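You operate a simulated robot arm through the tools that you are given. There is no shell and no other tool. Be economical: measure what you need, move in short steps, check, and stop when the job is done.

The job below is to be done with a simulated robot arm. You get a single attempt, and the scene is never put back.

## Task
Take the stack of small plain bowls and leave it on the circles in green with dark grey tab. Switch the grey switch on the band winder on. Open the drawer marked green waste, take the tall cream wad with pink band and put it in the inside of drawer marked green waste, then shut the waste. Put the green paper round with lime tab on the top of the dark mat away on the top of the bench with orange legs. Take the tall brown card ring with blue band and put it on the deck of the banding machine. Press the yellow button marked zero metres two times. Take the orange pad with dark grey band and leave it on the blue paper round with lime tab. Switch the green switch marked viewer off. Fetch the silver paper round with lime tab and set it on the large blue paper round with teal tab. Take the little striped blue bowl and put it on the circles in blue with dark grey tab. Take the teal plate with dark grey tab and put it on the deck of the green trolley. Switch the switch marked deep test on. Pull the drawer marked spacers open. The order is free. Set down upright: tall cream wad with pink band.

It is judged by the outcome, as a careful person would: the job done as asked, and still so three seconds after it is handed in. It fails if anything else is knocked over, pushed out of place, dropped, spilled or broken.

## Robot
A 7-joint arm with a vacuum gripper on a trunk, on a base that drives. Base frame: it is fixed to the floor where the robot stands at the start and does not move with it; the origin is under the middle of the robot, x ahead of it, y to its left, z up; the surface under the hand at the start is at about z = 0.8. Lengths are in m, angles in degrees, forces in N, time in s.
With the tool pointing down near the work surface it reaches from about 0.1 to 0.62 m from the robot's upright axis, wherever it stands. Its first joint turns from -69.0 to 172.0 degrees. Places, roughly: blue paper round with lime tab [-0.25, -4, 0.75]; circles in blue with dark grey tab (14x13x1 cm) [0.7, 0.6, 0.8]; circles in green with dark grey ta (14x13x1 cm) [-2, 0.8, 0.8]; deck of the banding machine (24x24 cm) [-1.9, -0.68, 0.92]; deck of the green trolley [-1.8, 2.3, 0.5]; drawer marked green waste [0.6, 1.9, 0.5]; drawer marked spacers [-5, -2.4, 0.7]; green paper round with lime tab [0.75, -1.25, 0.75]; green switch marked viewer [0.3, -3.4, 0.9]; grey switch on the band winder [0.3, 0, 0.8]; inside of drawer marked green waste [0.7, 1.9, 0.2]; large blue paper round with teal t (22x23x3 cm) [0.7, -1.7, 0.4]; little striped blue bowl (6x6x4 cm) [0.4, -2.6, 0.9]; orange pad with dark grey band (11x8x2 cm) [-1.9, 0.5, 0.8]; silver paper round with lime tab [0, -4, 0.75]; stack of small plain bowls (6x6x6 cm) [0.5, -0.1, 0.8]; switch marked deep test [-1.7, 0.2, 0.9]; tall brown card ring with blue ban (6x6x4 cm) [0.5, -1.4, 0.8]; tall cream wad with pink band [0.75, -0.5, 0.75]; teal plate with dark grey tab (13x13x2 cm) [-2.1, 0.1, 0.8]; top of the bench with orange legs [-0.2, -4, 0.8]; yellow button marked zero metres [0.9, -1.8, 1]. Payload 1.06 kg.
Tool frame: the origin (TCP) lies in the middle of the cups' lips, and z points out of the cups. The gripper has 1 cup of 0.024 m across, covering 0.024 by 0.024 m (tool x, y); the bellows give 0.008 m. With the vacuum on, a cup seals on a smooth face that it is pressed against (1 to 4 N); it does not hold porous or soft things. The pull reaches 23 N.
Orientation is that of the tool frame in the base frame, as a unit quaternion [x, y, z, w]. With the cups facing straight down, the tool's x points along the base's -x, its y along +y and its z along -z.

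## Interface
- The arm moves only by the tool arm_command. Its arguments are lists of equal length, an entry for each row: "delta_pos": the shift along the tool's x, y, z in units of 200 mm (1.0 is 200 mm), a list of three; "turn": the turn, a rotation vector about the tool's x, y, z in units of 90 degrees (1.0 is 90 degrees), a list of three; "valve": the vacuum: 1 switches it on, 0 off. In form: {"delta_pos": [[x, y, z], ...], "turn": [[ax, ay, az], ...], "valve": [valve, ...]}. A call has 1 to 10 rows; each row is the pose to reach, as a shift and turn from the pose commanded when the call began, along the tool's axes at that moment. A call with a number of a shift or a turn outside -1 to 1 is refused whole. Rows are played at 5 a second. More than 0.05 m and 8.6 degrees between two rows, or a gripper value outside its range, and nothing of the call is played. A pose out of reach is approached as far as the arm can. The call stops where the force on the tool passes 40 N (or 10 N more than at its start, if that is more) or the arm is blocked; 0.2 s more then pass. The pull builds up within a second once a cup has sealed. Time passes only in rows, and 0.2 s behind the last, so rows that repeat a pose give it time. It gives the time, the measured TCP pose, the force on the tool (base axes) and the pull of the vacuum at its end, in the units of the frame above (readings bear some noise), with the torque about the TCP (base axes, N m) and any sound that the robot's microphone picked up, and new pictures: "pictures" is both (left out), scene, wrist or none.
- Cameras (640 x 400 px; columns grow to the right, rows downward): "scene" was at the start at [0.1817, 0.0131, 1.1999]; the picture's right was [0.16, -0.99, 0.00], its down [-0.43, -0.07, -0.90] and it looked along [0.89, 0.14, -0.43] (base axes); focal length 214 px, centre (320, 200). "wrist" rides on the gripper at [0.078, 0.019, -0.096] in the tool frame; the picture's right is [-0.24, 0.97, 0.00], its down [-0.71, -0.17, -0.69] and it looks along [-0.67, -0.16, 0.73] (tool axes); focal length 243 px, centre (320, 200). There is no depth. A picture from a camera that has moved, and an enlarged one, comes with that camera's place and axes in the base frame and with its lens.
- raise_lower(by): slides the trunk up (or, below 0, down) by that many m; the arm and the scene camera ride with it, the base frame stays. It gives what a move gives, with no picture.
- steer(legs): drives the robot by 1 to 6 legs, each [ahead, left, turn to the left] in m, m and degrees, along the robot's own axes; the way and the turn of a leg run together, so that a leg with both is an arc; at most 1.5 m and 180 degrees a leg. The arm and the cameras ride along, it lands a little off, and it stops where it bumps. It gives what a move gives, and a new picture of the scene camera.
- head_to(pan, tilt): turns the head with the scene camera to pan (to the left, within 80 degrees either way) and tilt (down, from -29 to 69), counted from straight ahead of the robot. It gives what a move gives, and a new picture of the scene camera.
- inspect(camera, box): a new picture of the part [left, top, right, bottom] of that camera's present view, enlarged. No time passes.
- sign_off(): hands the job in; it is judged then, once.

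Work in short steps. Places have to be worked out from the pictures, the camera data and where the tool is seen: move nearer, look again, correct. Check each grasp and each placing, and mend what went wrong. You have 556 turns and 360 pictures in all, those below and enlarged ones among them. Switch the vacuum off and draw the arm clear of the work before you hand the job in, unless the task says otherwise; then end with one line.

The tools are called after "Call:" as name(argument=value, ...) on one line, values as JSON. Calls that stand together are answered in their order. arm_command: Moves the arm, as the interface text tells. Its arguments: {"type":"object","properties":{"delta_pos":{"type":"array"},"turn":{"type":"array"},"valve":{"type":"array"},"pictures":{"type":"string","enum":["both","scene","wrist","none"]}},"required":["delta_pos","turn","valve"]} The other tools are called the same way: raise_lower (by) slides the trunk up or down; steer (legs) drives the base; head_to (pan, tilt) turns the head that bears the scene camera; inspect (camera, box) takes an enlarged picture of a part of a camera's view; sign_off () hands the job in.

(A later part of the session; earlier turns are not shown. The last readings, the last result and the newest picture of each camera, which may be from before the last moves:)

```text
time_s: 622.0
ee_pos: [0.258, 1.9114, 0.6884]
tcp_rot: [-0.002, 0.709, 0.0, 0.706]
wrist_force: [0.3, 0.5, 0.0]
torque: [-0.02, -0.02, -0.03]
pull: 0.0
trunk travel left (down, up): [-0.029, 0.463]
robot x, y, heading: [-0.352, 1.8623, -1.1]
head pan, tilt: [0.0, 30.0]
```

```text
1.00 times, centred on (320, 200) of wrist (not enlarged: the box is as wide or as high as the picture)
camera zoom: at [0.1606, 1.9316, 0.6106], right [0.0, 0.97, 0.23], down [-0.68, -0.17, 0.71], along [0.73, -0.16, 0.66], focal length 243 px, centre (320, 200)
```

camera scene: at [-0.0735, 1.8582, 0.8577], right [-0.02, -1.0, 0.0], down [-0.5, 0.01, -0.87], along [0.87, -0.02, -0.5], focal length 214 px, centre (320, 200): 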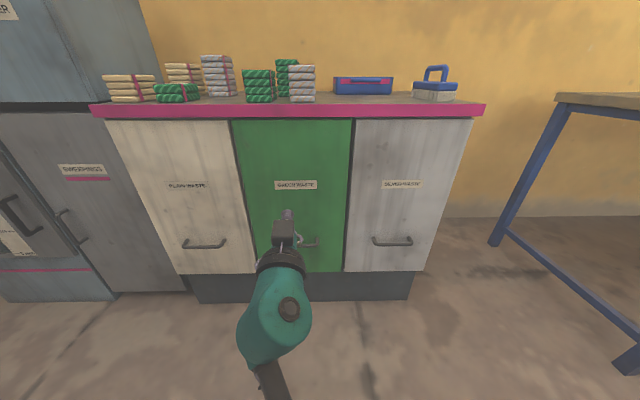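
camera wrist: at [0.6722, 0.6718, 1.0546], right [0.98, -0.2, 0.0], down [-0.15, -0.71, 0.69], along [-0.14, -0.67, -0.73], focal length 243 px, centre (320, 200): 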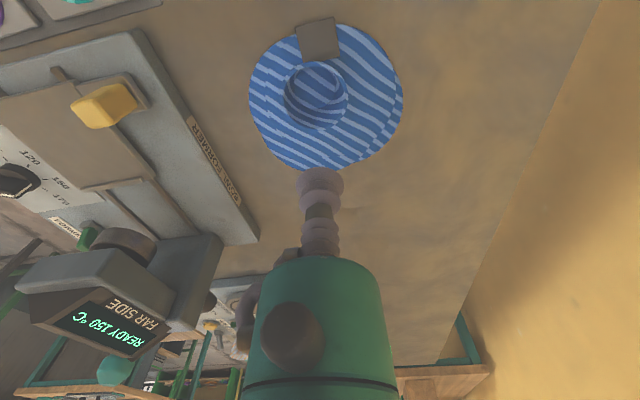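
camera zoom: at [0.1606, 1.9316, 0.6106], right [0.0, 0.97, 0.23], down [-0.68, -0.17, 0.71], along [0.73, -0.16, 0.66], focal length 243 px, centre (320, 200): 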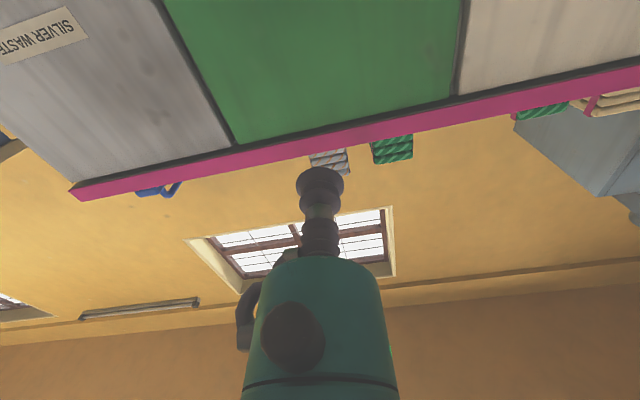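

Call:
steer(legs=[[0.15, 0, 1]])

Call:
arm_command(delta_pos=[[0, 0, 0.05], [0, 0, 0.1], [0, 0, 0.14], [0, 0, 0.18], [0, 0, 0.21], [0, 0, 0.24]], turn=[[0, 0, 0], [0, 0, 0], [0, 0, 0], [0, 0, 0], [0, 0, 0], [0, 0, 0]], valve=[1, 1, 1, 1, 1, 1], pictures="none")

```text
time_s: 623.4
ee_pos: [0.4064, 1.9225, 0.6883]
tcp_rot: [-0.008, 0.708, 0.007, 0.706]
wrist_force: [0.4, 0.3, 0.2]
torque: [0.02, -0.01, 0.0]
pull: 0.0
trunk travel left (down, up): [-0.029, 0.463]
robot x, y, heading: [-0.1997, 1.8644, 0.1]
head pan, tilt: [0.0, 30.0]
camera scene: at [0.0769, 1.8628, 0.858], right [0.0, -1.0, 0.0], down [-0.5, 0.0, -0.87], along [0.87, 0.0, -0.5], focal length 214 px, centre (320, 200)
```

scene: 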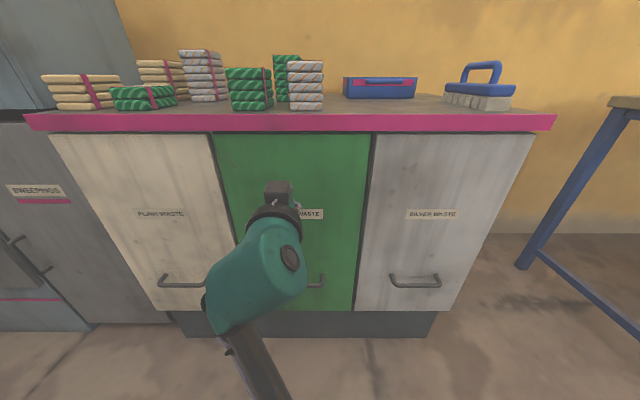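

```text
time_s: 624.8
ee_pos: [0.4549, 1.9238, 0.6874]
tcp_rot: [-0.008, 0.708, 0.008, 0.706]
wrist_force: [0.1, -0.5, -0.3]
torque: [0.0, 0.0, -0.01]
pull: 0.0
trunk travel left (down, up): [-0.029, 0.463]
robot x, y, heading: [-0.2003, 1.8643, 0.3]
head pan, tilt: [0.0, 30.0]
```

Call:
arm_command(delta_pos=[[0, 0, 0.03], [0, 0, 0.06], [0, 0, 0.09], [0, 0, 0.12], [0, 0, 0.15], [0, 0, 0.18]], turn=[[0, 0, 0], [0, 0, 0], [0, 0, 0], [0, 0, 0], [0, 0, 0], [0, 0, 0]], valve=[1, 1, 1, 1, 1, 1], pictures="none")

```text
time_s: 626.2
ee_pos: [0.4873, 1.9244, 0.6876]
tcp_rot: [-0.009, 0.709, 0.008, 0.705]
wrist_force: [-16.2, -2.8, -2.2]
torque: [0.21, -0.1, -0.06]
pull: 22.5
trunk travel left (down, up): [-0.029, 0.463]
robot x, y, heading: [-0.1989, 1.8662, 0.1]
head pan, tilt: [0.0, 30.0]
stopped in row 6: the force on the tool passed its limit at 47 N (the readings are from after the stop); the commanded pose is now the measured one
```

Sealed on the green front. Pull with the arm first.

Call:
arm_command(delta_pos=[[0, 0, -0.05], [0, 0, -0.1], [0, 0, -0.15], [0, 0, -0.2], [0, 0, -0.25], [0, 0, -0.3], [0, 0, -0.35], [0, 0, -0.4], [0, 0, -0.45]], turn=[[0, 0, 0], [0, 0, 0], [0, 0, 0], [0, 0, 0], [0, 0, 0], [0, 0, 0], [0, 0, 0], [0, 0, 0], [0, 0, 0]], valve=[1, 1, 1, 1, 1, 1, 1, 1, 1], pictures="scene")

```text
time_s: 628.2
ee_pos: [0.3973, 1.9236, 0.686]
tcp_rot: [-0.009, 0.71, 0.007, 0.704]
wrist_force: [-0.1, 7.7, -2.9]
torque: [0.04, -0.04, -0.07]
pull: 23.4
trunk travel left (down, up): [-0.029, 0.463]
robot x, y, heading: [-0.1987, 1.8632, 0.2]
head pan, tilt: [0.0, 30.0]
camera scene: at [0.0767, 1.8632, 0.8579], right [0.0, -1.0, 0.0], down [-0.5, 0.0, -0.87], along [0.87, 0.0, -0.5], focal length 214 px, centre (320, 200)
```

scene: 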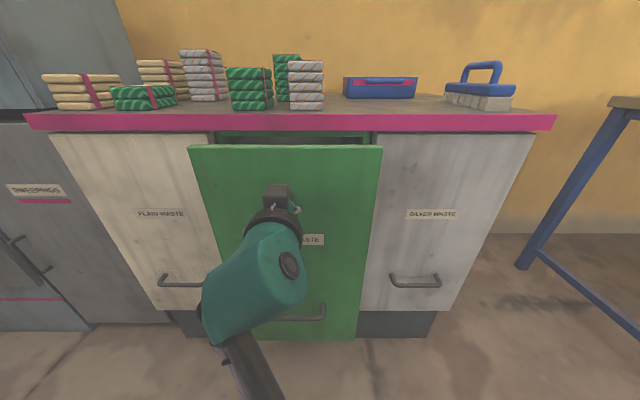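

Opening. Pull further with the base, 0.22 m.

Call:
steer(legs=[[-0.22, 0, 0]])

```text
time_s: 629.9
ee_pos: [0.1798, 1.9225, 0.6876]
tcp_rot: [-0.01, 0.71, 0.007, 0.704]
wrist_force: [0.3, 1.1, -4.5]
torque: [-0.16, -0.04, -0.04]
pull: 23.0
trunk travel left (down, up): [-0.029, 0.463]
robot x, y, heading: [-0.4177, 1.86, -0.3]
head pan, tilt: [0.0, 30.0]
camera scene: at [-0.142, 1.8626, 0.8579], right [0.0, -1.0, 0.0], down [-0.5, 0.0, -0.87], along [0.87, 0.0, -0.5], focal length 214 px, centre (320, 200)
```

scene: 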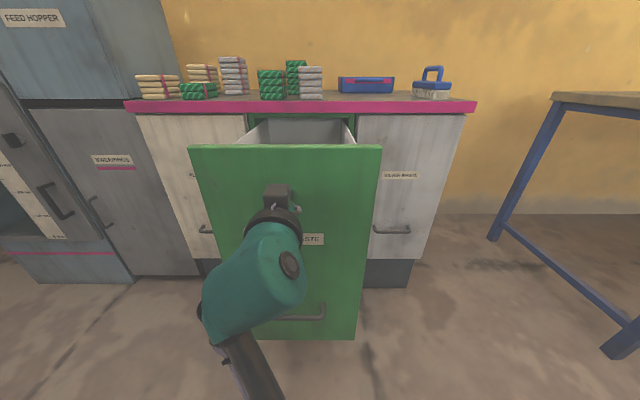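

Open ~0.31 m. Try 6 cm more, then release.

Call:
steer(legs=[[-0.06, 0, 0]])

Call:
arm_command(delta_pos=[[0, 0, 0], [0, 0, 0], [0, 0, 0], [0, 0, -0.03], [0, 0, -0.1]], turn=[[0, 0, 0], [0, 0, 0], [0, 0, 0], [0, 0, 0], [0, 0, 0]], valve=[0, 0, 0, 0, 0], pictures="none")

Call:
steer(legs=[[-0.3, 0, 0]])

Call:
raise_lower(by=0.4)

```text
time_s: 630.9
ee_pos: [0.1191, 1.9213, 0.6876]
tcp_rot: [-0.008, 0.709, 0.007, 0.705]
wrist_force: [-0.4, -0.4, 0.4]
torque: [0.0, -0.02, -0.02]
pull: 0.1
trunk travel left (down, up): [-0.029, 0.463]
robot x, y, heading: [-0.4819, 1.8612, -0.0]
head pan, tilt: [0.0, 30.0]
camera scene: at [-0.203, 1.862, 0.8579], right [0.0, -1.0, 0.0], down [-0.5, 0.0, -0.87], along [0.87, 0.0, -0.5], focal length 214 px, centre (320, 200)
```

scene: 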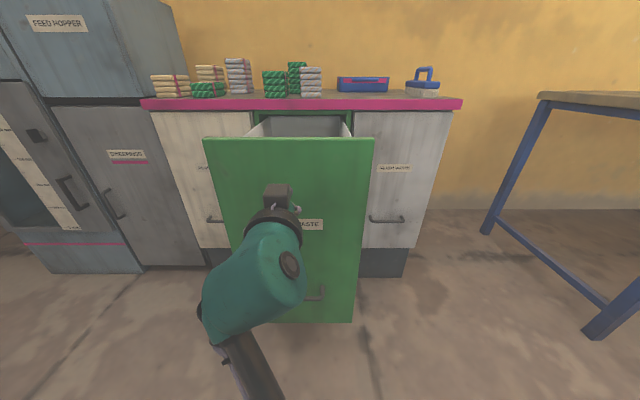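

```text
time_s: 632.1
ee_pos: [0.0998, 1.9225, 0.6877]
tcp_rot: [-0.009, 0.709, 0.008, 0.705]
wrist_force: [-0.1, 0.2, -0.2]
torque: [0.03, -0.01, 0.0]
pull: 0.1
trunk travel left (down, up): [-0.029, 0.463]
robot x, y, heading: [-0.4797, 1.8649, 0.1]
head pan, tilt: [0.0, 30.0]
```

```text
time_s: 634.2
ee_pos: [-0.2085, 1.9232, 0.6888]
tcp_rot: [-0.01, 0.709, 0.008, 0.705]
wrist_force: [0.8, -0.1, 0.2]
torque: [-0.01, 0.0, 0.01]
pull: 0.1
trunk travel left (down, up): [-0.029, 0.463]
robot x, y, heading: [-0.7859, 1.8597, 0.1]
head pan, tilt: [0.0, 30.0]
camera scene: at [-0.5097, 1.8624, 0.858], right [0.01, -1.0, 0.0], down [-0.5, 0.0, -0.87], along [0.87, 0.01, -0.5], focal length 214 px, centre (320, 200)
```

scene: 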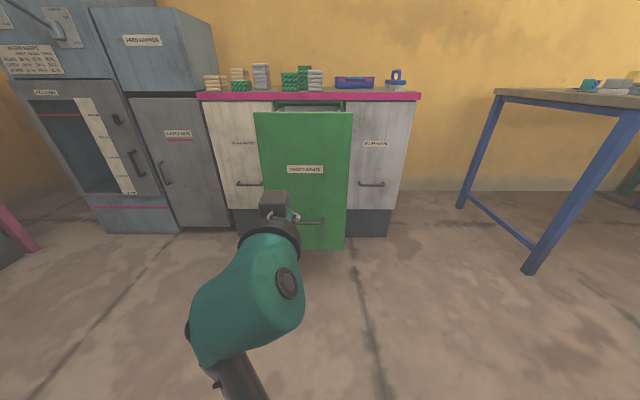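

```text
time_s: 638.0
ee_pos: [-0.2084, 1.9235, 1.0881]
tcp_rot: [-0.01, 0.709, 0.008, 0.705]
wrist_force: [-0.8, -0.9, -0.6]
torque: [-0.03, -0.02, 0.0]
pull: 0.1
trunk travel left (down, up): [-0.429, 0.063]
robot x, y, heading: [-0.7876, 1.8654, 0.5]
head pan, tilt: [0.0, 30.0]
```

Drawer is open to its stop. Straighten the tool and drive to the tall cream wad.

Call:
arm_command(delta_pos=[[0, 0, 0], [0, 0, 0], [0, 0, 0], [0, 0, 0], [0, 0, 0], [0, 0, 0], [0, 0, 0], [0, 0, 0], [0, 0, 0], [0, 0, 0]], turn=[[0, 0.09, 0], [0, 0.18, 0], [0, 0.27, 0], [0, 0.36, 0], [0, 0.45, 0], [0, 0.54, 0], [0, 0.63, 0], [0, 0.72, 0], [0, 0.81, 0], [0, 0.9, 0]], valve=[0, 0, 0, 0, 0, 0, 0, 0, 0, 0], pictures="none")

Call:
arm_command(delta_pos=[[0, 0, 0.1], [0, 0, 0.2], [0, 0, 0.2]], turn=[[0, 0.05, 0], [0, 0.1, 0], [0, 0.1, 0]], valve=[0, 0, 0], pictures="none")

Call:
steer(legs=[[0, -1.2, 0], [0, -1.2, 0]])

Call:
head_to(pan=0, tilt=30)

```text
time_s: 640.2
ee_pos: [-0.2086, 1.9238, 1.088]
tcp_rot: [-0.014, 0.997, 0.0, 0.075]
wrist_force: [0.5, 0.6, -0.1]
torque: [0.01, 0.0, 0.02]
pull: 0.1
trunk travel left (down, up): [-0.429, 0.063]
robot x, y, heading: [-0.7864, 1.8578, 0.5]
head pan, tilt: [0.0, 30.0]
```

```text
time_s: 641.0
ee_pos: [-0.2079, 1.9274, 1.0576]
tcp_rot: [-0.024, 1.0, -0.002, 0.016]
wrist_force: [-0.4, -0.7, -0.2]
torque: [0.02, 0.01, 0.02]
pull: 0.0
out of reach, approached as far as the arm can: row 2, 3
trunk travel left (down, up): [-0.429, 0.063]
robot x, y, heading: [-0.786, 1.8656, 0.4]
head pan, tilt: [0.0, 30.0]
```

```text
time_s: 662.2
ee_pos: [-0.1388, -0.4567, 1.058]
tcp_rot: [-0.042, 0.999, -0.002, 0.016]
wrist_force: [-0.1, -0.6, -0.5]
torque: [-0.03, -0.03, 0.02]
pull: 0.0
trunk travel left (down, up): [-0.429, 0.063]
robot x, y, heading: [-0.7171, -0.5455, 2.3]
head pan, tilt: [0.0, 30.0]
camera scene: at [-0.564, -0.5391, 1.2811], right [0.04, -1.0, 0.0], down [-0.5, -0.02, -0.87], along [0.87, 0.04, -0.5], focal length 214 px, centre (320, 200)
```

scene: 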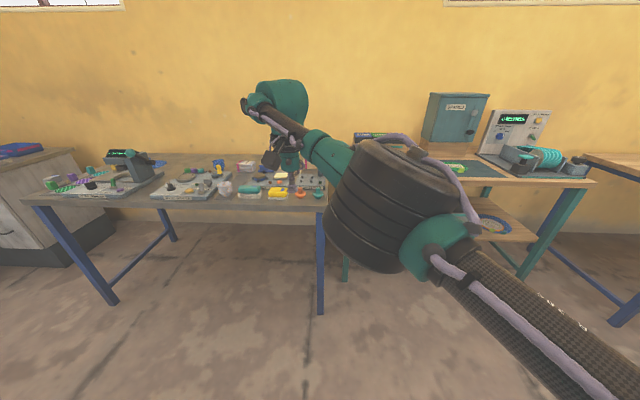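

```text
time_s: 662.8
ee_pos: [-0.1389, -0.4568, 1.0573]
tcp_rot: [-0.043, 0.999, -0.002, 0.016]
wrist_force: [0.0, -0.6, 0.2]
torque: [-0.02, -0.03, -0.03]
pull: 0.1
trunk travel left (down, up): [-0.429, 0.063]
robot x, y, heading: [-0.7149, -0.5436, 2.4]
head pan, tilt: [0.0, 30.0]
camera scene: at [-0.564, -0.5391, 1.2811], right [0.04, -1.0, 0.0], down [-0.5, -0.02, -0.87], along [0.87, 0.04, -0.5], focal length 214 px, centre (320, 200)
```

scene: 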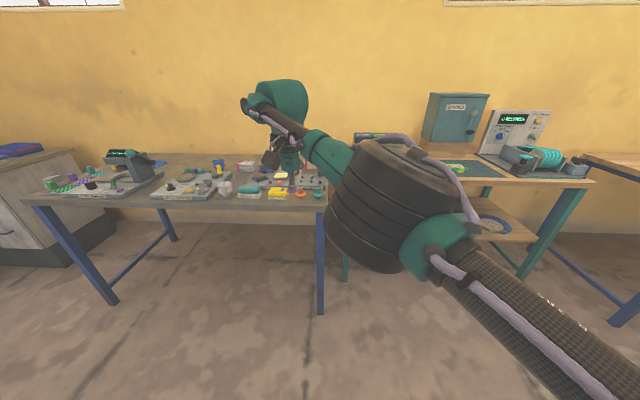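

Call:
steer(legs=[[0, 0, -2.4], [0.75, 0.0, 0]])

Call:
head_to(pan=0, tilt=40)

Call:
inspect(camera="wrist", box=[0, 0, 640, 400])

```text
time_s: 667.0
ee_pos: [0.5566, -0.4778, 1.0562]
tcp_rot: [-0.024, 1.0, -0.003, 0.015]
wrist_force: [-0.4, -1.4, -0.4]
torque: [0.01, 0.0, 0.0]
pull: 0.1
trunk travel left (down, up): [-0.429, 0.063]
robot x, y, heading: [-0.0182, -0.5421, 0.6]
head pan, tilt: [0.0, 30.0]
stopped in leg 2: the robot was blocked; the commanded pose is now the measured one
camera scene: at [0.128, -0.5427, 1.2811], right [0.01, -1.0, 0.0], down [-0.5, 0.0, -0.87], along [0.87, 0.01, -0.5], focal length 214 px, centre (320, 200)
```

scene: 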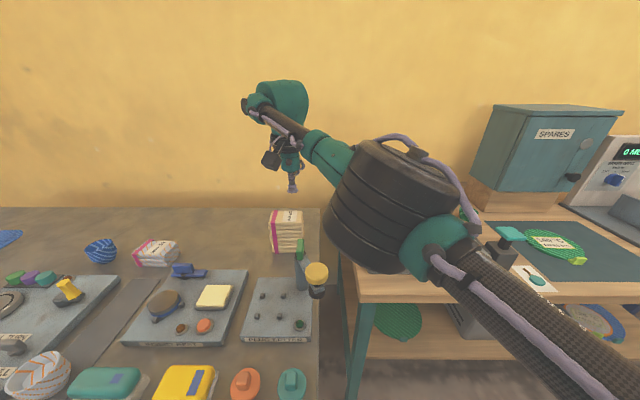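

```text
time_s: 667.7
ee_pos: [0.5562, -0.478, 1.0562]
tcp_rot: [-0.023, 1.0, -0.003, 0.015]
wrist_force: [0.1, 1.0, -0.1]
torque: [0.02, -0.01, 0.0]
pull: 0.0
trunk travel left (down, up): [-0.429, 0.063]
robot x, y, heading: [-0.0206, -0.5447, -0.0]
head pan, tilt: [0.0, 40.0]
camera scene: at [0.1225, -0.5429, 1.2658], right [0.01, -1.0, 0.0], down [-0.64, 0.0, -0.77], along [0.77, 0.0, -0.64], focal length 214 px, centre (320, 200)
```

scene: 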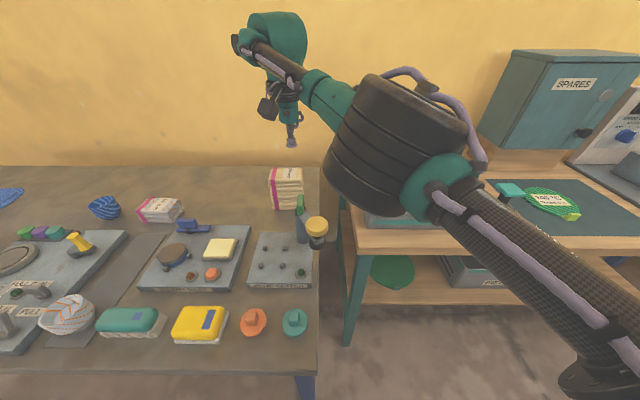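

```text
1.00 times, centred on (320, 200) of wrist (not enlarged: the box is as wide or as high as the picture)
camera zoom: at [0.4737, -0.4602, 1.1492], right [0.19, 0.98, 0.0], down [0.69, -0.14, 0.71], along [0.69, -0.13, -0.71], focal length 243 px, centre (320, 200)
```

zoom: 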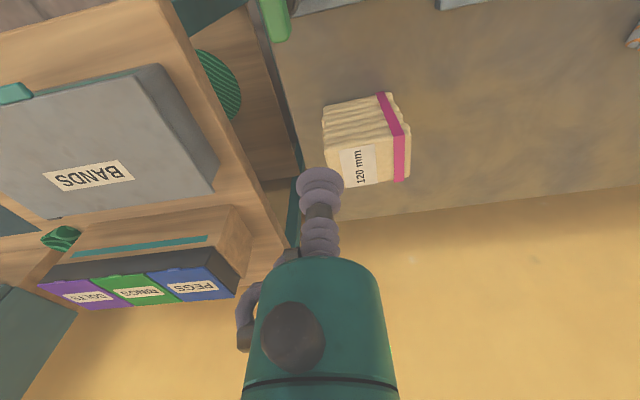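

Call:
inspect(camera="wrist", box=[300, 70, 440, 200])

Call:
inspect(camera="scene", box=[250, 150, 330, 220])

```text
3.08 times, centred on (370, 135) of wrist
camera zoom: at [0.4737, -0.4602, 1.1492], right [0.19, 0.98, 0.0], down [0.69, -0.14, 0.71], along [0.69, -0.13, -0.71], focal length 746 px, centre (166, 400)
```

zoom: 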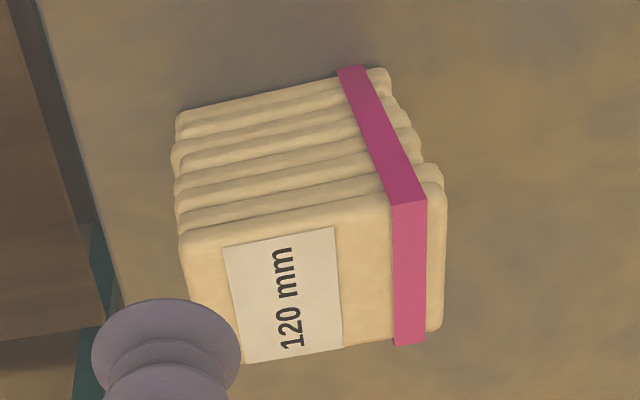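

```text
5.71 times, centred on (290, 185) of scene
camera zoom: at [0.1225, -0.5429, 1.2658], right [0.01, -1.0, 0.0], down [-0.64, 0.0, -0.77], along [0.77, 0.0, -0.64], focal length 1226 px, centre (491, 286)
```

zoom: 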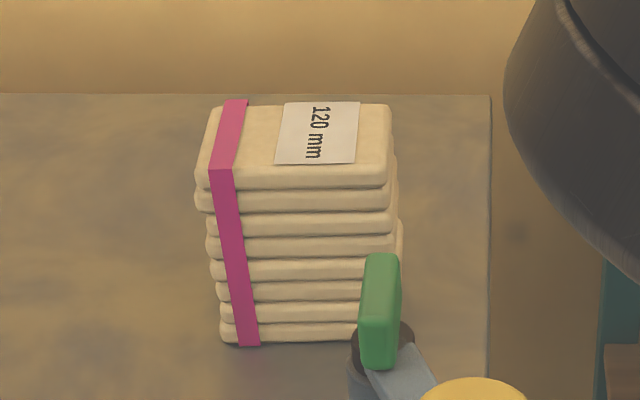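

Label centre ≈[0.641,-0.452,0.933]. I'm blocked by the bench leg here; shift left 0.2 m and move a little closer.

Call:
steer(legs=[[-0.03, 0.2, 0], [0.13, 0, 0]])

Call:
inspect(camera="wrist", box=[0, 0, 640, 400])

```text
time_s: 670.9
ee_pos: [0.6185, -0.2496, 1.0564]
tcp_rot: [-0.026, 1.0, -0.003, 0.014]
wrist_force: [-0.4, 0.0, 0.9]
torque: [-0.01, 0.02, 0.01]
pull: 0.0
trunk travel left (down, up): [-0.429, 0.063]
robot x, y, heading: [0.0385, -0.3228, 0.9]
head pan, tilt: [0.0, 40.0]
stopped in leg 2: the robot was blocked; the commanded pose is now the measured one
camera scene: at [0.1845, -0.3174, 1.2657], right [0.02, -1.0, 0.0], down [-0.64, -0.01, -0.77], along [0.77, 0.01, -0.64], focal length 214 px, centre (320, 200)
```

scene: 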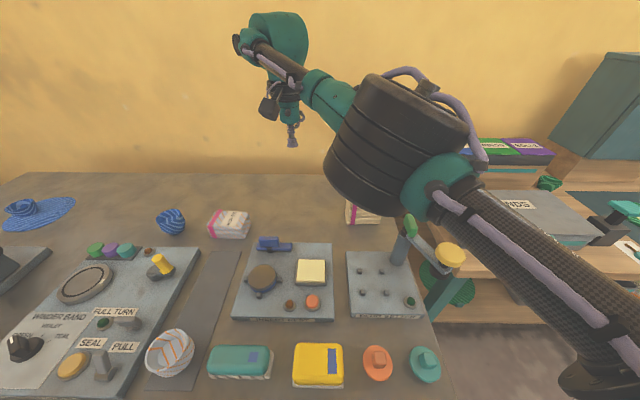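

```text
1.00 times, centred on (320, 200) of wrist (not enlarged: the box is as wide or as high as the picture)
camera zoom: at [0.5357, -0.2326, 1.1487], right [0.18, 0.98, 0.0], down [0.7, -0.13, 0.71], along [0.69, -0.13, -0.71], focal length 243 px, centre (320, 200)
```

zoom: 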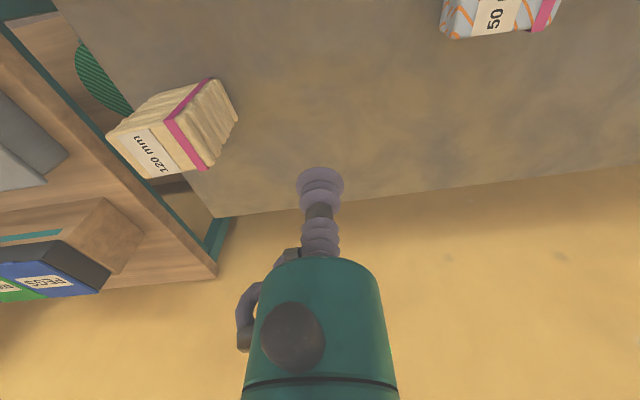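

Call:
steer(legs=[[-0.01, -0.09, -0.9]])

Call:
arm_command(delta_pos=[[-0.03, -0.2, 0], [-0.08, -0.4, 0], [-0.13, -0.56, 0]], turn=[[0, 0.009, 0], [0, 0.018, 0], [0, 0.018, 0]], valve=[0, 0, 0], pictures="wrist")

```text
time_s: 671.6
ee_pos: [0.6166, -0.2502, 1.0566]
tcp_rot: [-0.027, 1.0, -0.002, 0.013]
wrist_force: [0.0, -0.1, 0.4]
torque: [-0.01, -0.01, 0.0]
pull: 0.1
trunk travel left (down, up): [-0.429, 0.063]
robot x, y, heading: [0.0347, -0.3228, 0.9]
head pan, tilt: [0.0, 40.0]
stopped in leg 1: the robot was blocked; the commanded pose is now the measured one
camera scene: at [0.1829, -0.3202, 1.2658], right [0.02, -1.0, 0.0], down [-0.64, -0.01, -0.77], along [0.77, 0.01, -0.64], focal length 214 px, centre (320, 200)
```

scene: 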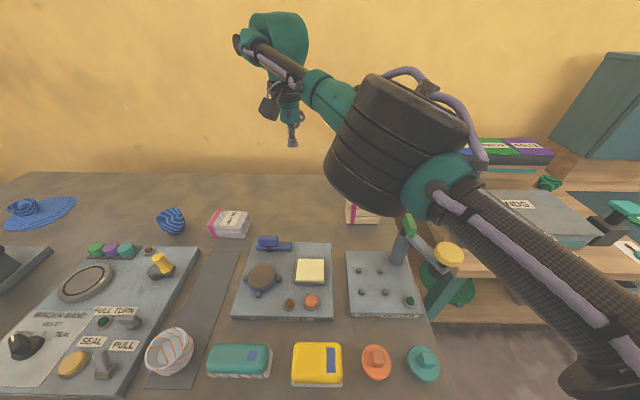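

```text
time_s: 672.4
ee_pos: [0.6482, -0.3626, 1.0572]
tcp_rot: [-0.027, 1.0, -0.003, -0.001]
wrist_force: [0.0, 0.5, 0.4]
torque: [-0.02, 0.0, 0.01]
pull: 0.0
trunk travel left (down, up): [-0.429, 0.063]
robot x, y, heading: [0.0368, -0.3199, 1.2]
head pan, tilt: [0.0, 40.0]
camera wrist: at [0.5682, -0.3456, 1.1524], right [0.18, 0.98, -0.01], down [0.72, -0.13, 0.69], along [0.67, -0.13, -0.73], focal length 243 px, centre (320, 200)
```

wrist: 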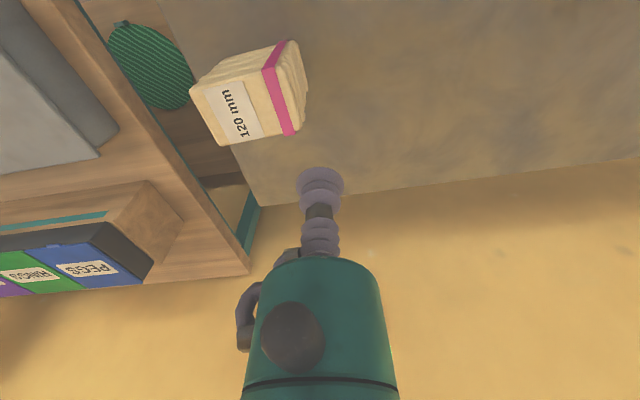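

Label at ≈[0.644,-0.446]. Move over and descend slowly with vacuum on.

Call:
arm_command(delta_pos=[[0.01, -0.21, 0], [0.02, -0.42, 0], [0.02, -0.42, 0.2], [0.02, -0.42, 0.4]], turn=[[0, 0, 0], [0, 0, 0], [0, 0, 0], [0, 0, 0]], valve=[0, 0, 0, 0], pictures="wrist")

```text
time_s: 673.4
ee_pos: [0.6467, -0.4466, 0.9746]
tcp_rot: [-0.027, 1.0, -0.004, 0.001]
wrist_force: [0.7, 0.0, -0.2]
torque: [0.02, 0.0, -0.01]
pull: 0.1
trunk travel left (down, up): [-0.429, 0.063]
robot x, y, heading: [0.0379, -0.3204, 1.0]
head pan, tilt: [0.0, 40.0]
camera wrist: at [0.567, -0.43, 1.0685], right [0.18, 0.98, -0.01], down [0.72, -0.13, 0.69], along [0.67, -0.13, -0.73], focal length 243 px, centre (320, 200)
```

wrist: 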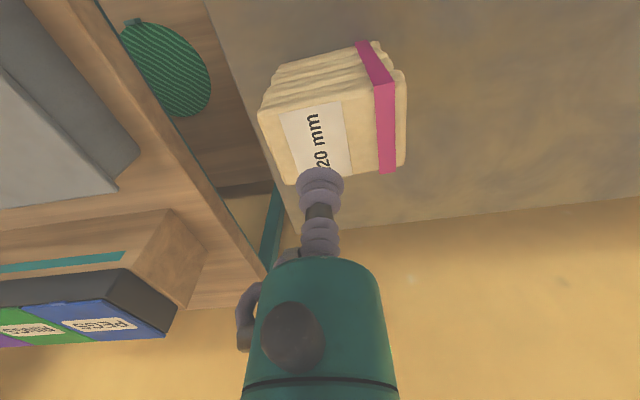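

Cup is over the label centre. Descend.

Call:
arm_command(delta_pos=[[0.02, 0, 0.1], [0.02, 0, 0.16], [0.02, 0, 0.19], [0.02, 0, 0.22], [0.02, 0, 0.24]], turn=[[0, 0, 0], [0, 0, 0], [0, 0, 0], [0, 0, 0], [0, 0, 0]], valve=[1, 1, 1, 1, 1], pictures="none")

```text
time_s: 674.6
ee_pos: [0.6446, -0.4463, 0.9282]
tcp_rot: [-0.027, 1.0, -0.002, -0.001]
wrist_force: [0.3, -0.4, 0.2]
torque: [0.01, 0.01, 0.04]
pull: 0.0
trunk travel left (down, up): [-0.429, 0.063]
robot x, y, heading: [0.0382, -0.3181, 1.1]
head pan, tilt: [0.0, 40.0]
```

Call:
arm_command(delta_pos=[[0, 0, 0.02], [0, 0, 0.04], [0, 0, 0.06], [0, 0, 0.08], [0, 0, 0.1], [0, 0, 0.1]], turn=[[0, 0, 0], [0, 0, 0], [0, 0, 0], [0, 0, 0], [0, 0, 0], [0, 0, 0]], valve=[1, 1, 1, 1, 1, 1], pictures="none")

```text
time_s: 676.0
ee_pos: [0.6445, -0.4457, 0.9109]
tcp_rot: [-0.027, 1.0, -0.003, 0.003]
wrist_force: [5.2, -0.9, 24.2]
torque: [0.08, 0.02, -0.01]
pull: 23.0
trunk travel left (down, up): [-0.429, 0.063]
robot x, y, heading: [0.037, -0.3209, 1.2]
head pan, tilt: [0.0, 40.0]
```

Sealed on the label. Lift gently.

Call:
arm_command(delta_pos=[[0, 0, -0.03], [0, 0, -0.06], [0, 0, -0.12], [0, 0, -0.2], [0, 0, -0.35], [0, 0, -0.5], [0, 0, -0.65], [0, 0, -0.8], [0, 0, -0.95]], turn=[[0, 0, 0], [0, 0, 0], [0, 0, 0], [0, 0, 0], [0, 0, 0], [0, 0, 0], [0, 0, 0], [0, 0, 0], [0, 0, 0]], valve=[1, 1, 1, 1, 1, 1, 1, 1, 1], pictures="scene")

```text
time_s: 678.0
ee_pos: [0.6436, -0.4463, 1.0999]
tcp_rot: [-0.027, 1.0, -0.002, 0.0]
wrist_force: [0.5, -0.5, -1.1]
torque: [-0.03, 0.05, -0.02]
pull: 23.0
trunk travel left (down, up): [-0.429, 0.063]
robot x, y, heading: [0.0337, -0.3231, 1.1]
head pan, tilt: [0.0, 40.0]
camera scene: at [0.1827, -0.3201, 1.2658], right [0.02, -1.0, 0.0], down [-0.64, -0.01, -0.77], along [0.77, 0.01, -0.64], focal length 214 px, centre (320, 200)
```

scene: 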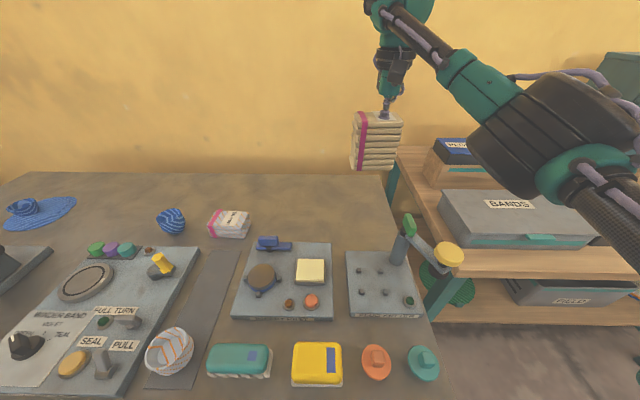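

Held. Back off, drive to the waste drawer and look in.

Call:
steer(legs=[[-0.55, 0, -1.1], [0, 1.2, 0], [0, 1.13, 0]])

Call:
head_to(pan=0, tilt=45)

```text
time_s: 701.7
ee_pos: [0.102, 1.8697, 1.1011]
tcp_rot: [0.004, 1.0, -0.002, -0.001]
wrist_force: [-0.6, -0.6, -1.6]
torque: [0.0, 0.02, 0.0]
pull: 22.8
trunk travel left (down, up): [-0.429, 0.063]
robot x, y, heading: [-0.4956, 2.0307, -2.5]
head pan, tilt: [0.0, 40.0]
camera scene: at [-0.3516, 2.0243, 1.2658], right [-0.04, -1.0, 0.0], down [-0.64, 0.03, -0.77], along [0.77, -0.03, -0.64], focal length 214 px, centre (320, 200)
```

scene: 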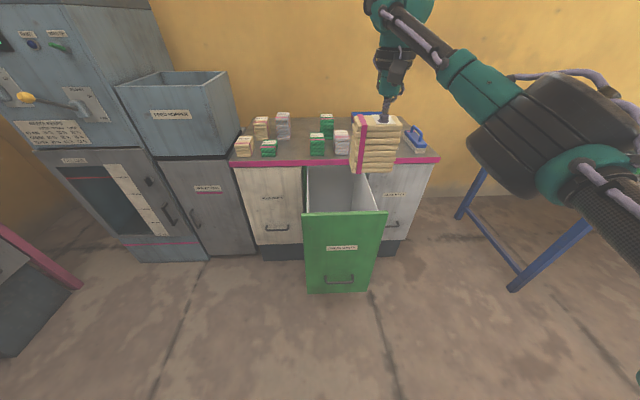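

```text
time_s: 702.4
ee_pos: [0.1012, 1.8707, 1.0998]
tcp_rot: [0.005, 1.0, -0.002, 0.0]
wrist_force: [-0.8, -0.9, -1.6]
torque: [0.01, 0.01, 0.03]
pull: 22.5
trunk travel left (down, up): [-0.429, 0.063]
robot x, y, heading: [-0.4964, 2.0332, -2.2]
head pan, tilt: [0.0, 45.0]
camera scene: at [-0.3553, 2.0244, 1.2585], right [-0.04, -1.0, 0.0], down [-0.71, 0.03, -0.71], along [0.71, -0.03, -0.71], focal length 214 px, centre (320, 200)
```

scene: 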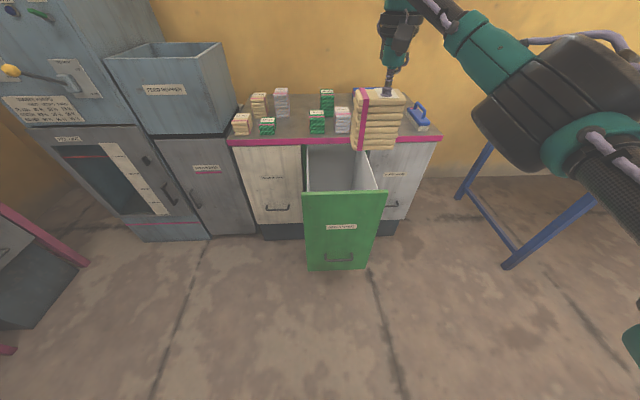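

Position nearer the drawer, then bring the wad over the opening at ≈[0.31,1.91].

Call:
steer(legs=[[0, -0.07, 2.2], [0.28, 0, 0]])

Call:
arm_command(delta_pos=[[0.1, 0.15, 0], [0.2, 0.3, 0], [0.3, 0.42, 0], [0.38, 0.52, 0]], turn=[[0, 0, 0], [0, 0, 0], [0, 0, 0], [0, 0, 0]], valve=[1, 1, 1, 1], pictures="both")

```text
time_s: 705.2
ee_pos: [0.3795, 1.8303, 1.0991]
tcp_rot: [-0.022, 1.0, -0.002, 0.001]
wrist_force: [0.0, 0.0, -1.7]
torque: [0.0, 0.04, 0.01]
pull: 22.6
trunk travel left (down, up): [-0.429, 0.063]
robot x, y, heading: [-0.2257, 1.9619, 0.2]
head pan, tilt: [0.0, 45.0]
camera scene: at [-0.0831, 1.9614, 1.2584], right [0.01, -1.0, 0.0], down [-0.71, 0.0, -0.71], along [0.71, 0.0, -0.71], focal length 214 px, centre (320, 200)
```

scene: 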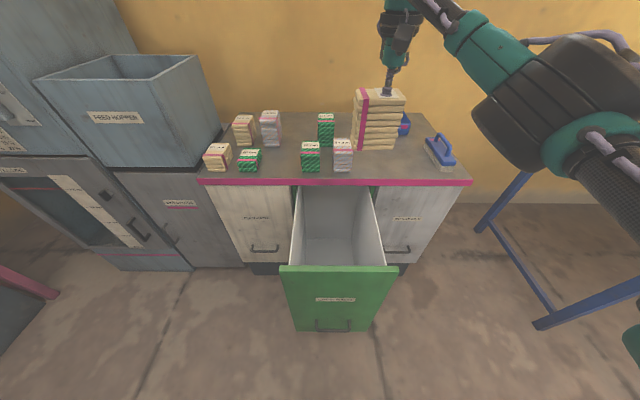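

```text
time_s: 706.2
ee_pos: [0.3007, 1.9308, 1.1]
tcp_rot: [-0.02, 1.0, -0.004, 0.001]
wrist_force: [0.5, -0.3, -1.5]
torque: [-0.01, 0.04, 0.0]
pull: 23.0
trunk travel left (down, up): [-0.429, 0.063]
robot x, y, heading: [-0.2245, 1.965, 0.3]
head pan, tilt: [0.0, 45.0]
camera scene: at [-0.0838, 1.9616, 1.2585], right [0.01, -1.0, 0.0], down [-0.71, 0.0, -0.71], along [0.71, 0.0, -0.71], focal length 214 px, centre (320, 200)
camera wrist: at [0.221, 1.9494, 1.1954], right [0.2, 0.98, -0.01], down [0.71, -0.14, 0.69], along [0.67, -0.14, -0.73], focal length 243 px, centre (320, 200)
```

scene: 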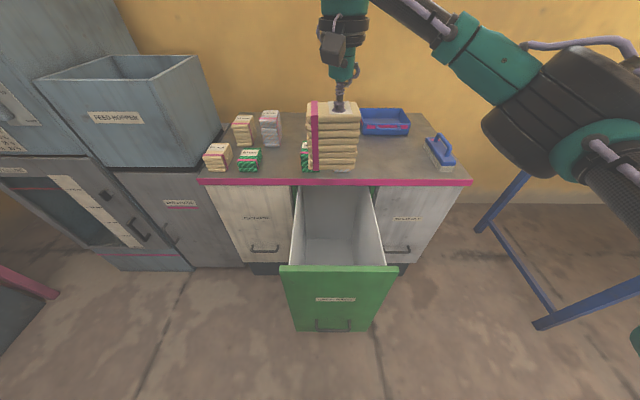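
wrist: 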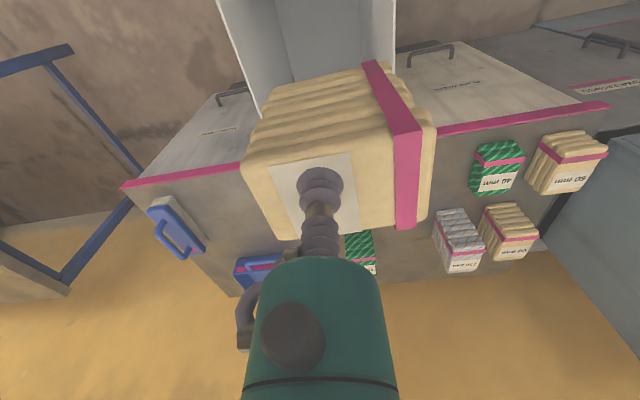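

Posture is good. Centre over the opening and descend in stages, watching the elbow.

Call:
arm_command(delta_pos=[[-0.03, -0.06, 0.2], [-0.06, -0.12, 0.4], [-0.06, -0.12, 0.64], [-0.06, -0.12, 0.88], [-0.06, -0.12, 1.0]], turn=[[0, 0, 0], [0, 0, 0], [0, 0, 0], [0, 0, 0], [0, 0, 0]], valve=[1, 1, 1, 1, 1], pictures="scene")

```text
time_s: 707.4
ee_pos: [0.3148, 1.9067, 0.8994]
tcp_rot: [-0.021, 1.0, -0.003, 0.0]
wrist_force: [0.2, 0.3, -1.1]
torque: [-0.03, 0.05, 0.01]
pull: 23.3
trunk travel left (down, up): [-0.429, 0.063]
robot x, y, heading: [-0.2221, 1.9605, 0.4]
head pan, tilt: [0.0, 45.0]
camera scene: at [-0.0837, 1.9615, 1.2585], right [0.01, -1.0, 0.0], down [-0.71, 0.0, -0.71], along [0.71, 0.0, -0.71], focal length 214 px, centre (320, 200)
```

scene: 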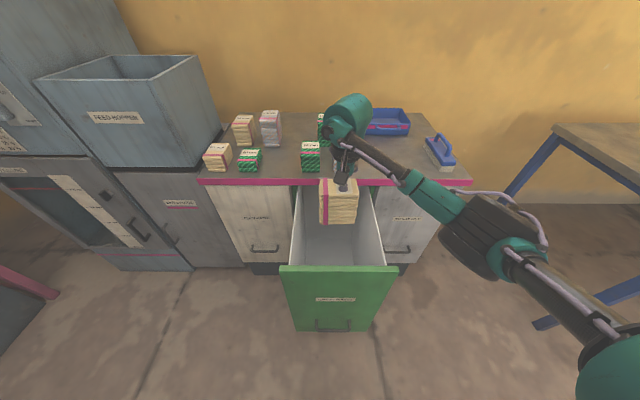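

The forearm would meet the front panel if I go lower from here. I'll raise, draw the hand in, and stand closer so the forearm is steeper.

Call:
arm_command(delta_pos=[[0, 0, -0.24], [0, 0, -0.48], [0, 0, -0.6], [0.15, 0, -0.65], [0.3, 0, -0.65], [0.45, 0, -0.65], [0.55, 0, -0.65]], turn=[[0, 0, 0], [0, 0, 0], [0, 0, 0], [0, 0, 0], [0, 0, 0], [0, 0, 0], [0, 0, 0]], valve=[1, 1, 1, 1, 1, 1, 1], pictures="none")

Call:
steer(legs=[[0.15, -0.03, 0]])

```text
time_s: 709.0
ee_pos: [0.2018, 1.9018, 1.0288]
tcp_rot: [-0.021, 1.0, -0.003, 0.0]
wrist_force: [0.6, 0.1, -1.2]
torque: [0.0, 0.01, 0.02]
pull: 23.3
trunk travel left (down, up): [-0.429, 0.063]
robot x, y, heading: [-0.226, 1.9599, 0.3]
head pan, tilt: [0.0, 45.0]
```

```text
time_s: 710.4
ee_pos: [0.3528, 1.8719, 1.0301]
tcp_rot: [-0.02, 1.0, -0.002, 0.0]
wrist_force: [0.5, 0.2, -1.3]
torque: [-0.01, 0.0, 0.01]
pull: 22.3
trunk travel left (down, up): [-0.429, 0.063]
robot x, y, heading: [-0.0765, 1.9343, 0.3]
head pan, tilt: [0.0, 45.0]
camera scene: at [0.0671, 1.9315, 1.2584], right [0.0, -1.0, 0.0], down [-0.71, 0.0, -0.71], along [0.71, 0.0, -0.71], focal length 214 px, centre (320, 200)
```

scene: 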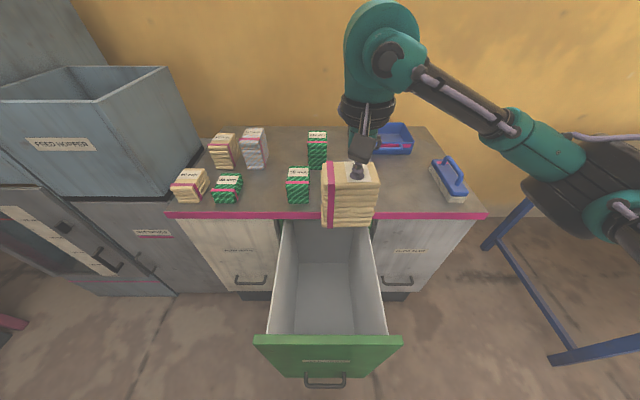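

Stands closer now. Centre in y and descend in stages.

Call:
arm_command(delta_pos=[[0, 0.08, 0.1], [0.02, 0.165, 0.25], [0.02, 0.165, 0.49], [0.02, 0.165, 0.73], [0.02, 0.165, 0.97]], turn=[[0, 0, 0], [0, 0, 0], [0, 0, 0], [0, 0, 0], [0, 0, 0]], valve=[1, 1, 1, 1, 1], pictures="scene")

```text
time_s: 711.6
ee_pos: [0.3494, 1.9023, 0.8361]
tcp_rot: [-0.02, 1.0, -0.002, 0.001]
wrist_force: [-0.7, 0.2, -1.0]
torque: [-0.01, -0.01, 0.0]
pull: 22.6
trunk travel left (down, up): [-0.429, 0.063]
robot x, y, heading: [-0.0763, 1.9335, 0.2]
head pan, tilt: [0.0, 45.0]
camera scene: at [0.0663, 1.9316, 1.2585], right [0.0, -1.0, 0.0], down [-0.71, 0.0, -0.71], along [0.71, 0.0, -0.71], focal length 214 px, centre (320, 200)
```

scene: 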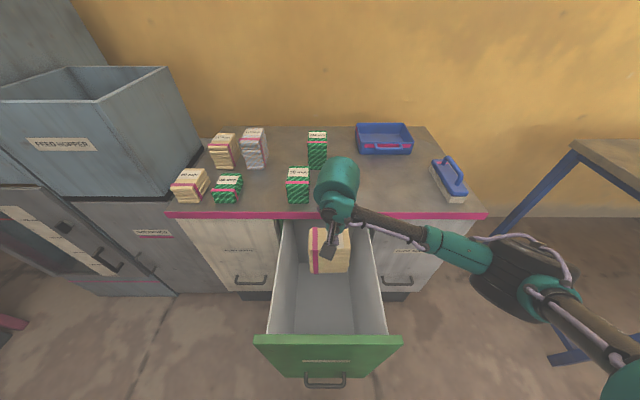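

Call:
arm_command(delta_pos=[[0, 0, 0.24], [0, 0, 0.48], [0, 0, 0.7]], turn=[[0, 0, 0], [0, 0, 0], [0, 0, 0]], valve=[1, 1, 1], pictures="scene")

```text
time_s: 712.4
ee_pos: [0.347, 1.9018, 0.6978]
tcp_rot: [-0.02, 1.0, -0.003, 0.0]
wrist_force: [-0.3, 0.2, -1.0]
torque: [0.02, 0.05, -0.01]
pull: 22.6
trunk travel left (down, up): [-0.429, 0.063]
robot x, y, heading: [-0.076, 1.9345, 0.4]
head pan, tilt: [0.0, 45.0]
camera scene: at [0.0663, 1.9317, 1.2585], right [0.0, -1.0, 0.0], down [-0.71, 0.0, -0.71], along [0.71, 0.0, -0.71], focal length 214 px, centre (320, 200)
```

scene: 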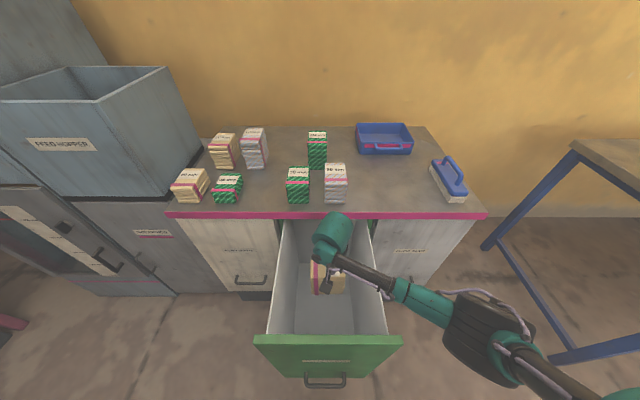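

Zoom into the drawer to judge its depth.

Call:
inspect(camera="scene", box=[240, 200, 420, 390])

Call:
inspect(camera="wrist", box=[0, 0, 640, 400])

```text
2.11 times, centred on (330, 295) of scene
camera zoom: at [0.0663, 1.9317, 1.2585], right [0.0, -1.0, 0.0], down [-0.71, 0.0, -0.71], along [0.71, 0.0, -0.71], focal length 452 px, centre (299, 0)
```

zoom: 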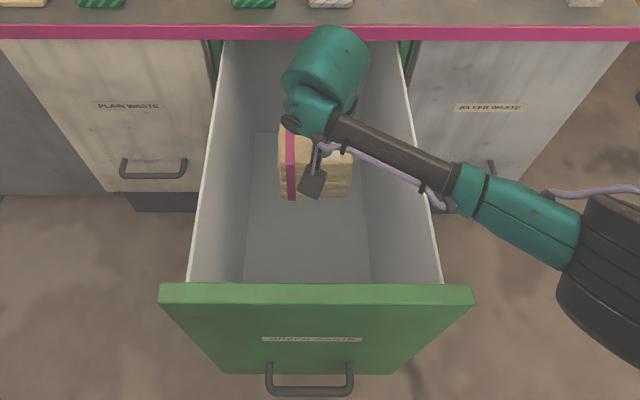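

```text
1.00 times, centred on (320, 200) of wrist (not enlarged: the box is as wide or as high as the picture)
camera zoom: at [0.2683, 1.9198, 0.7917], right [0.2, 0.98, -0.01], down [0.71, -0.14, 0.69], along [0.67, -0.14, -0.73], focal length 243 px, centre (320, 200)
```

zoom: 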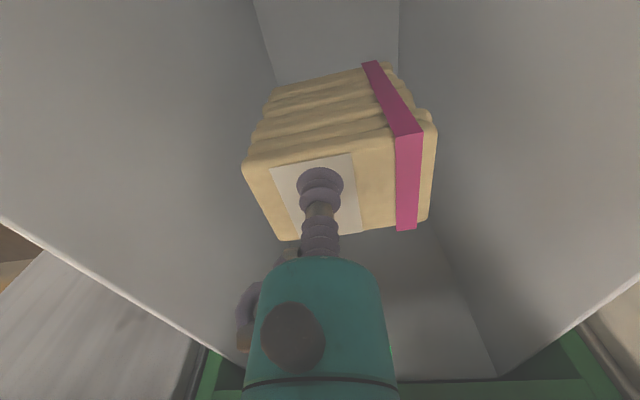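

Floor looks to be at about z 0.28. Shift the wad deeper and left (x 0.39, y 1.935) so the forearm clears the walls, raise the trunk 6 cm, and continue.

Call:
raise_lower(by=0.06)

Call:
arm_command(delta_pos=[[-0.1, 0.08, 0.05], [-0.2, 0.16, 0.15], [-0.2, 0.16, 0.35], [-0.2, 0.16, 0.55], [-0.2, 0.16, 0.75]], turn=[[0, 0, 0], [0, 0, 0], [0, 0, 0], [0, 0, 0], [0, 0, 0]], valve=[1, 1, 1, 1, 1], pictures="scene")

```text
time_s: 713.4
ee_pos: [0.3468, 1.9027, 0.7552]
tcp_rot: [-0.02, 1.0, -0.003, -0.001]
wrist_force: [-0.2, -0.4, -2.4]
torque: [0.01, 0.01, -0.02]
pull: 23.7
trunk travel left (down, up): [-0.489, 0.003]
robot x, y, heading: [-0.0762, 1.9354, 0.2]
head pan, tilt: [0.0, 45.0]
```

```text
time_s: 714.6
ee_pos: [0.361, 1.9382, 0.6629]
tcp_rot: [-0.019, 1.0, -0.003, 0.001]
wrist_force: [0.9, -0.2, -0.7]
torque: [0.0, 0.03, 0.0]
pull: 22.5
out of reach, approached as far as the arm can: row 3, 4, 5
trunk travel left (down, up): [-0.489, 0.003]
robot x, y, heading: [-0.0728, 1.931, 0.1]
head pan, tilt: [0.0, 45.0]
camera scene: at [0.0115, 1.9314, 1.3245], right [0.0, -1.0, 0.0], down [-0.71, 0.0, -0.71], along [0.71, 0.0, -0.71], focal length 214 px, centre (320, 200)
```

scene: 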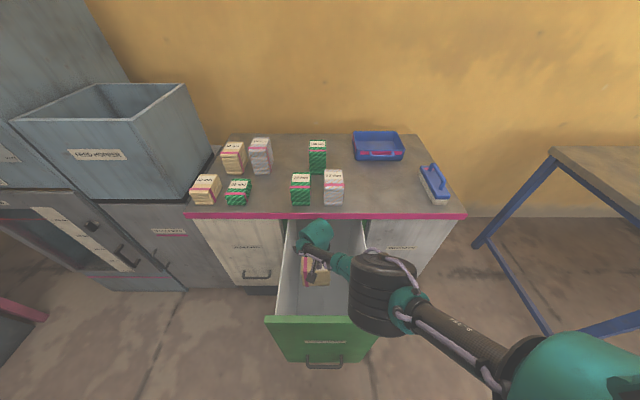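

At full trunk height the arm runs out of reach, so a steeper approach is needed. Lift out, shift the base left 0.2 m (shoulder behind the drawer) and come closer.

Call:
arm_command(delta_pos=[[0, 0, -0.24], [0, 0, -0.48], [0, 0, -0.72], [0, 0, -0.96]], turn=[[0, 0, 0], [0, 0, 0], [0, 0, 0], [0, 0, 0]], valve=[1, 1, 1, 1], pictures="none")

Call:
arm_command(delta_pos=[[0, 0, -0.24], [0, 0, -0.48], [0, 0, -0.6]], turn=[[0, 0, 0], [0, 0, 0], [0, 0, 0]], valve=[1, 1, 1], pictures="none")

```text
time_s: 715.6
ee_pos: [0.36, 1.9369, 0.6615]
tcp_rot: [-0.02, 1.0, -0.003, 0.0]
wrist_force: [0.2, -0.1, -1.6]
torque: [0.0, 0.01, -0.02]
pull: 22.9
out of reach, approached as far as the arm can: row 1, 2, 3, 4
trunk travel left (down, up): [-0.489, 0.003]
robot x, y, heading: [-0.0767, 1.9304, 0.4]
head pan, tilt: [0.0, 45.0]
```

```text
time_s: 716.4
ee_pos: [0.3592, 1.9382, 0.6618]
tcp_rot: [-0.02, 1.0, -0.003, 0.0]
wrist_force: [-0.4, 0.2, -2.6]
torque: [0.0, 0.02, -0.01]
pull: 23.1
out of reach, approached as far as the arm can: row 1, 2, 3
trunk travel left (down, up): [-0.489, 0.003]
robot x, y, heading: [-0.0716, 1.932, 0.3]
head pan, tilt: [0.0, 45.0]
```

The arm is stuck at its limit; reverse the exact path it came by.

Call:
arm_command(delta_pos=[[0.05, -0.06, 0], [0.1, -0.15, 0], [0.1, -0.18, -0.15], [0.1, -0.18, -0.3], [0.1, -0.18, -0.45]], turn=[[0, 0, 0], [0, 0, 0], [0, 0, 0], [0, 0, 0], [0, 0, 0]], valve=[1, 1, 1, 1, 1], pictures="scene")

```text
time_s: 717.6
ee_pos: [0.3441, 1.8983, 0.7561]
tcp_rot: [-0.021, 1.0, -0.002, -0.001]
wrist_force: [-0.1, -0.1, -1.8]
torque: [-0.03, 0.05, -0.01]
pull: 22.6
trunk travel left (down, up): [-0.489, 0.003]
robot x, y, heading: [-0.0759, 1.9342, 0.3]
head pan, tilt: [0.0, 45.0]
camera scene: at [0.0114, 1.9314, 1.3245], right [0.0, -1.0, 0.0], down [-0.71, 0.0, -0.71], along [0.71, 0.0, -0.71], focal length 214 px, centre (320, 200)
```

scene: 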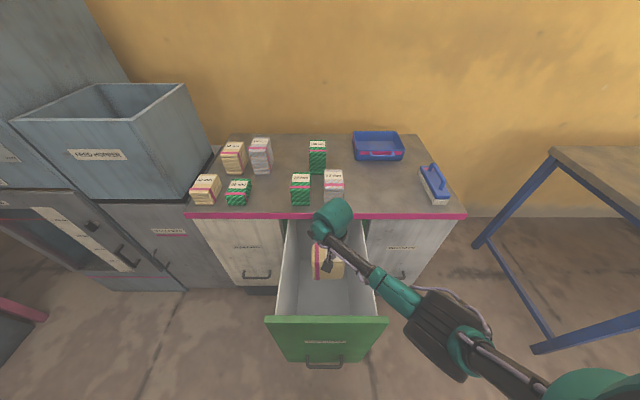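

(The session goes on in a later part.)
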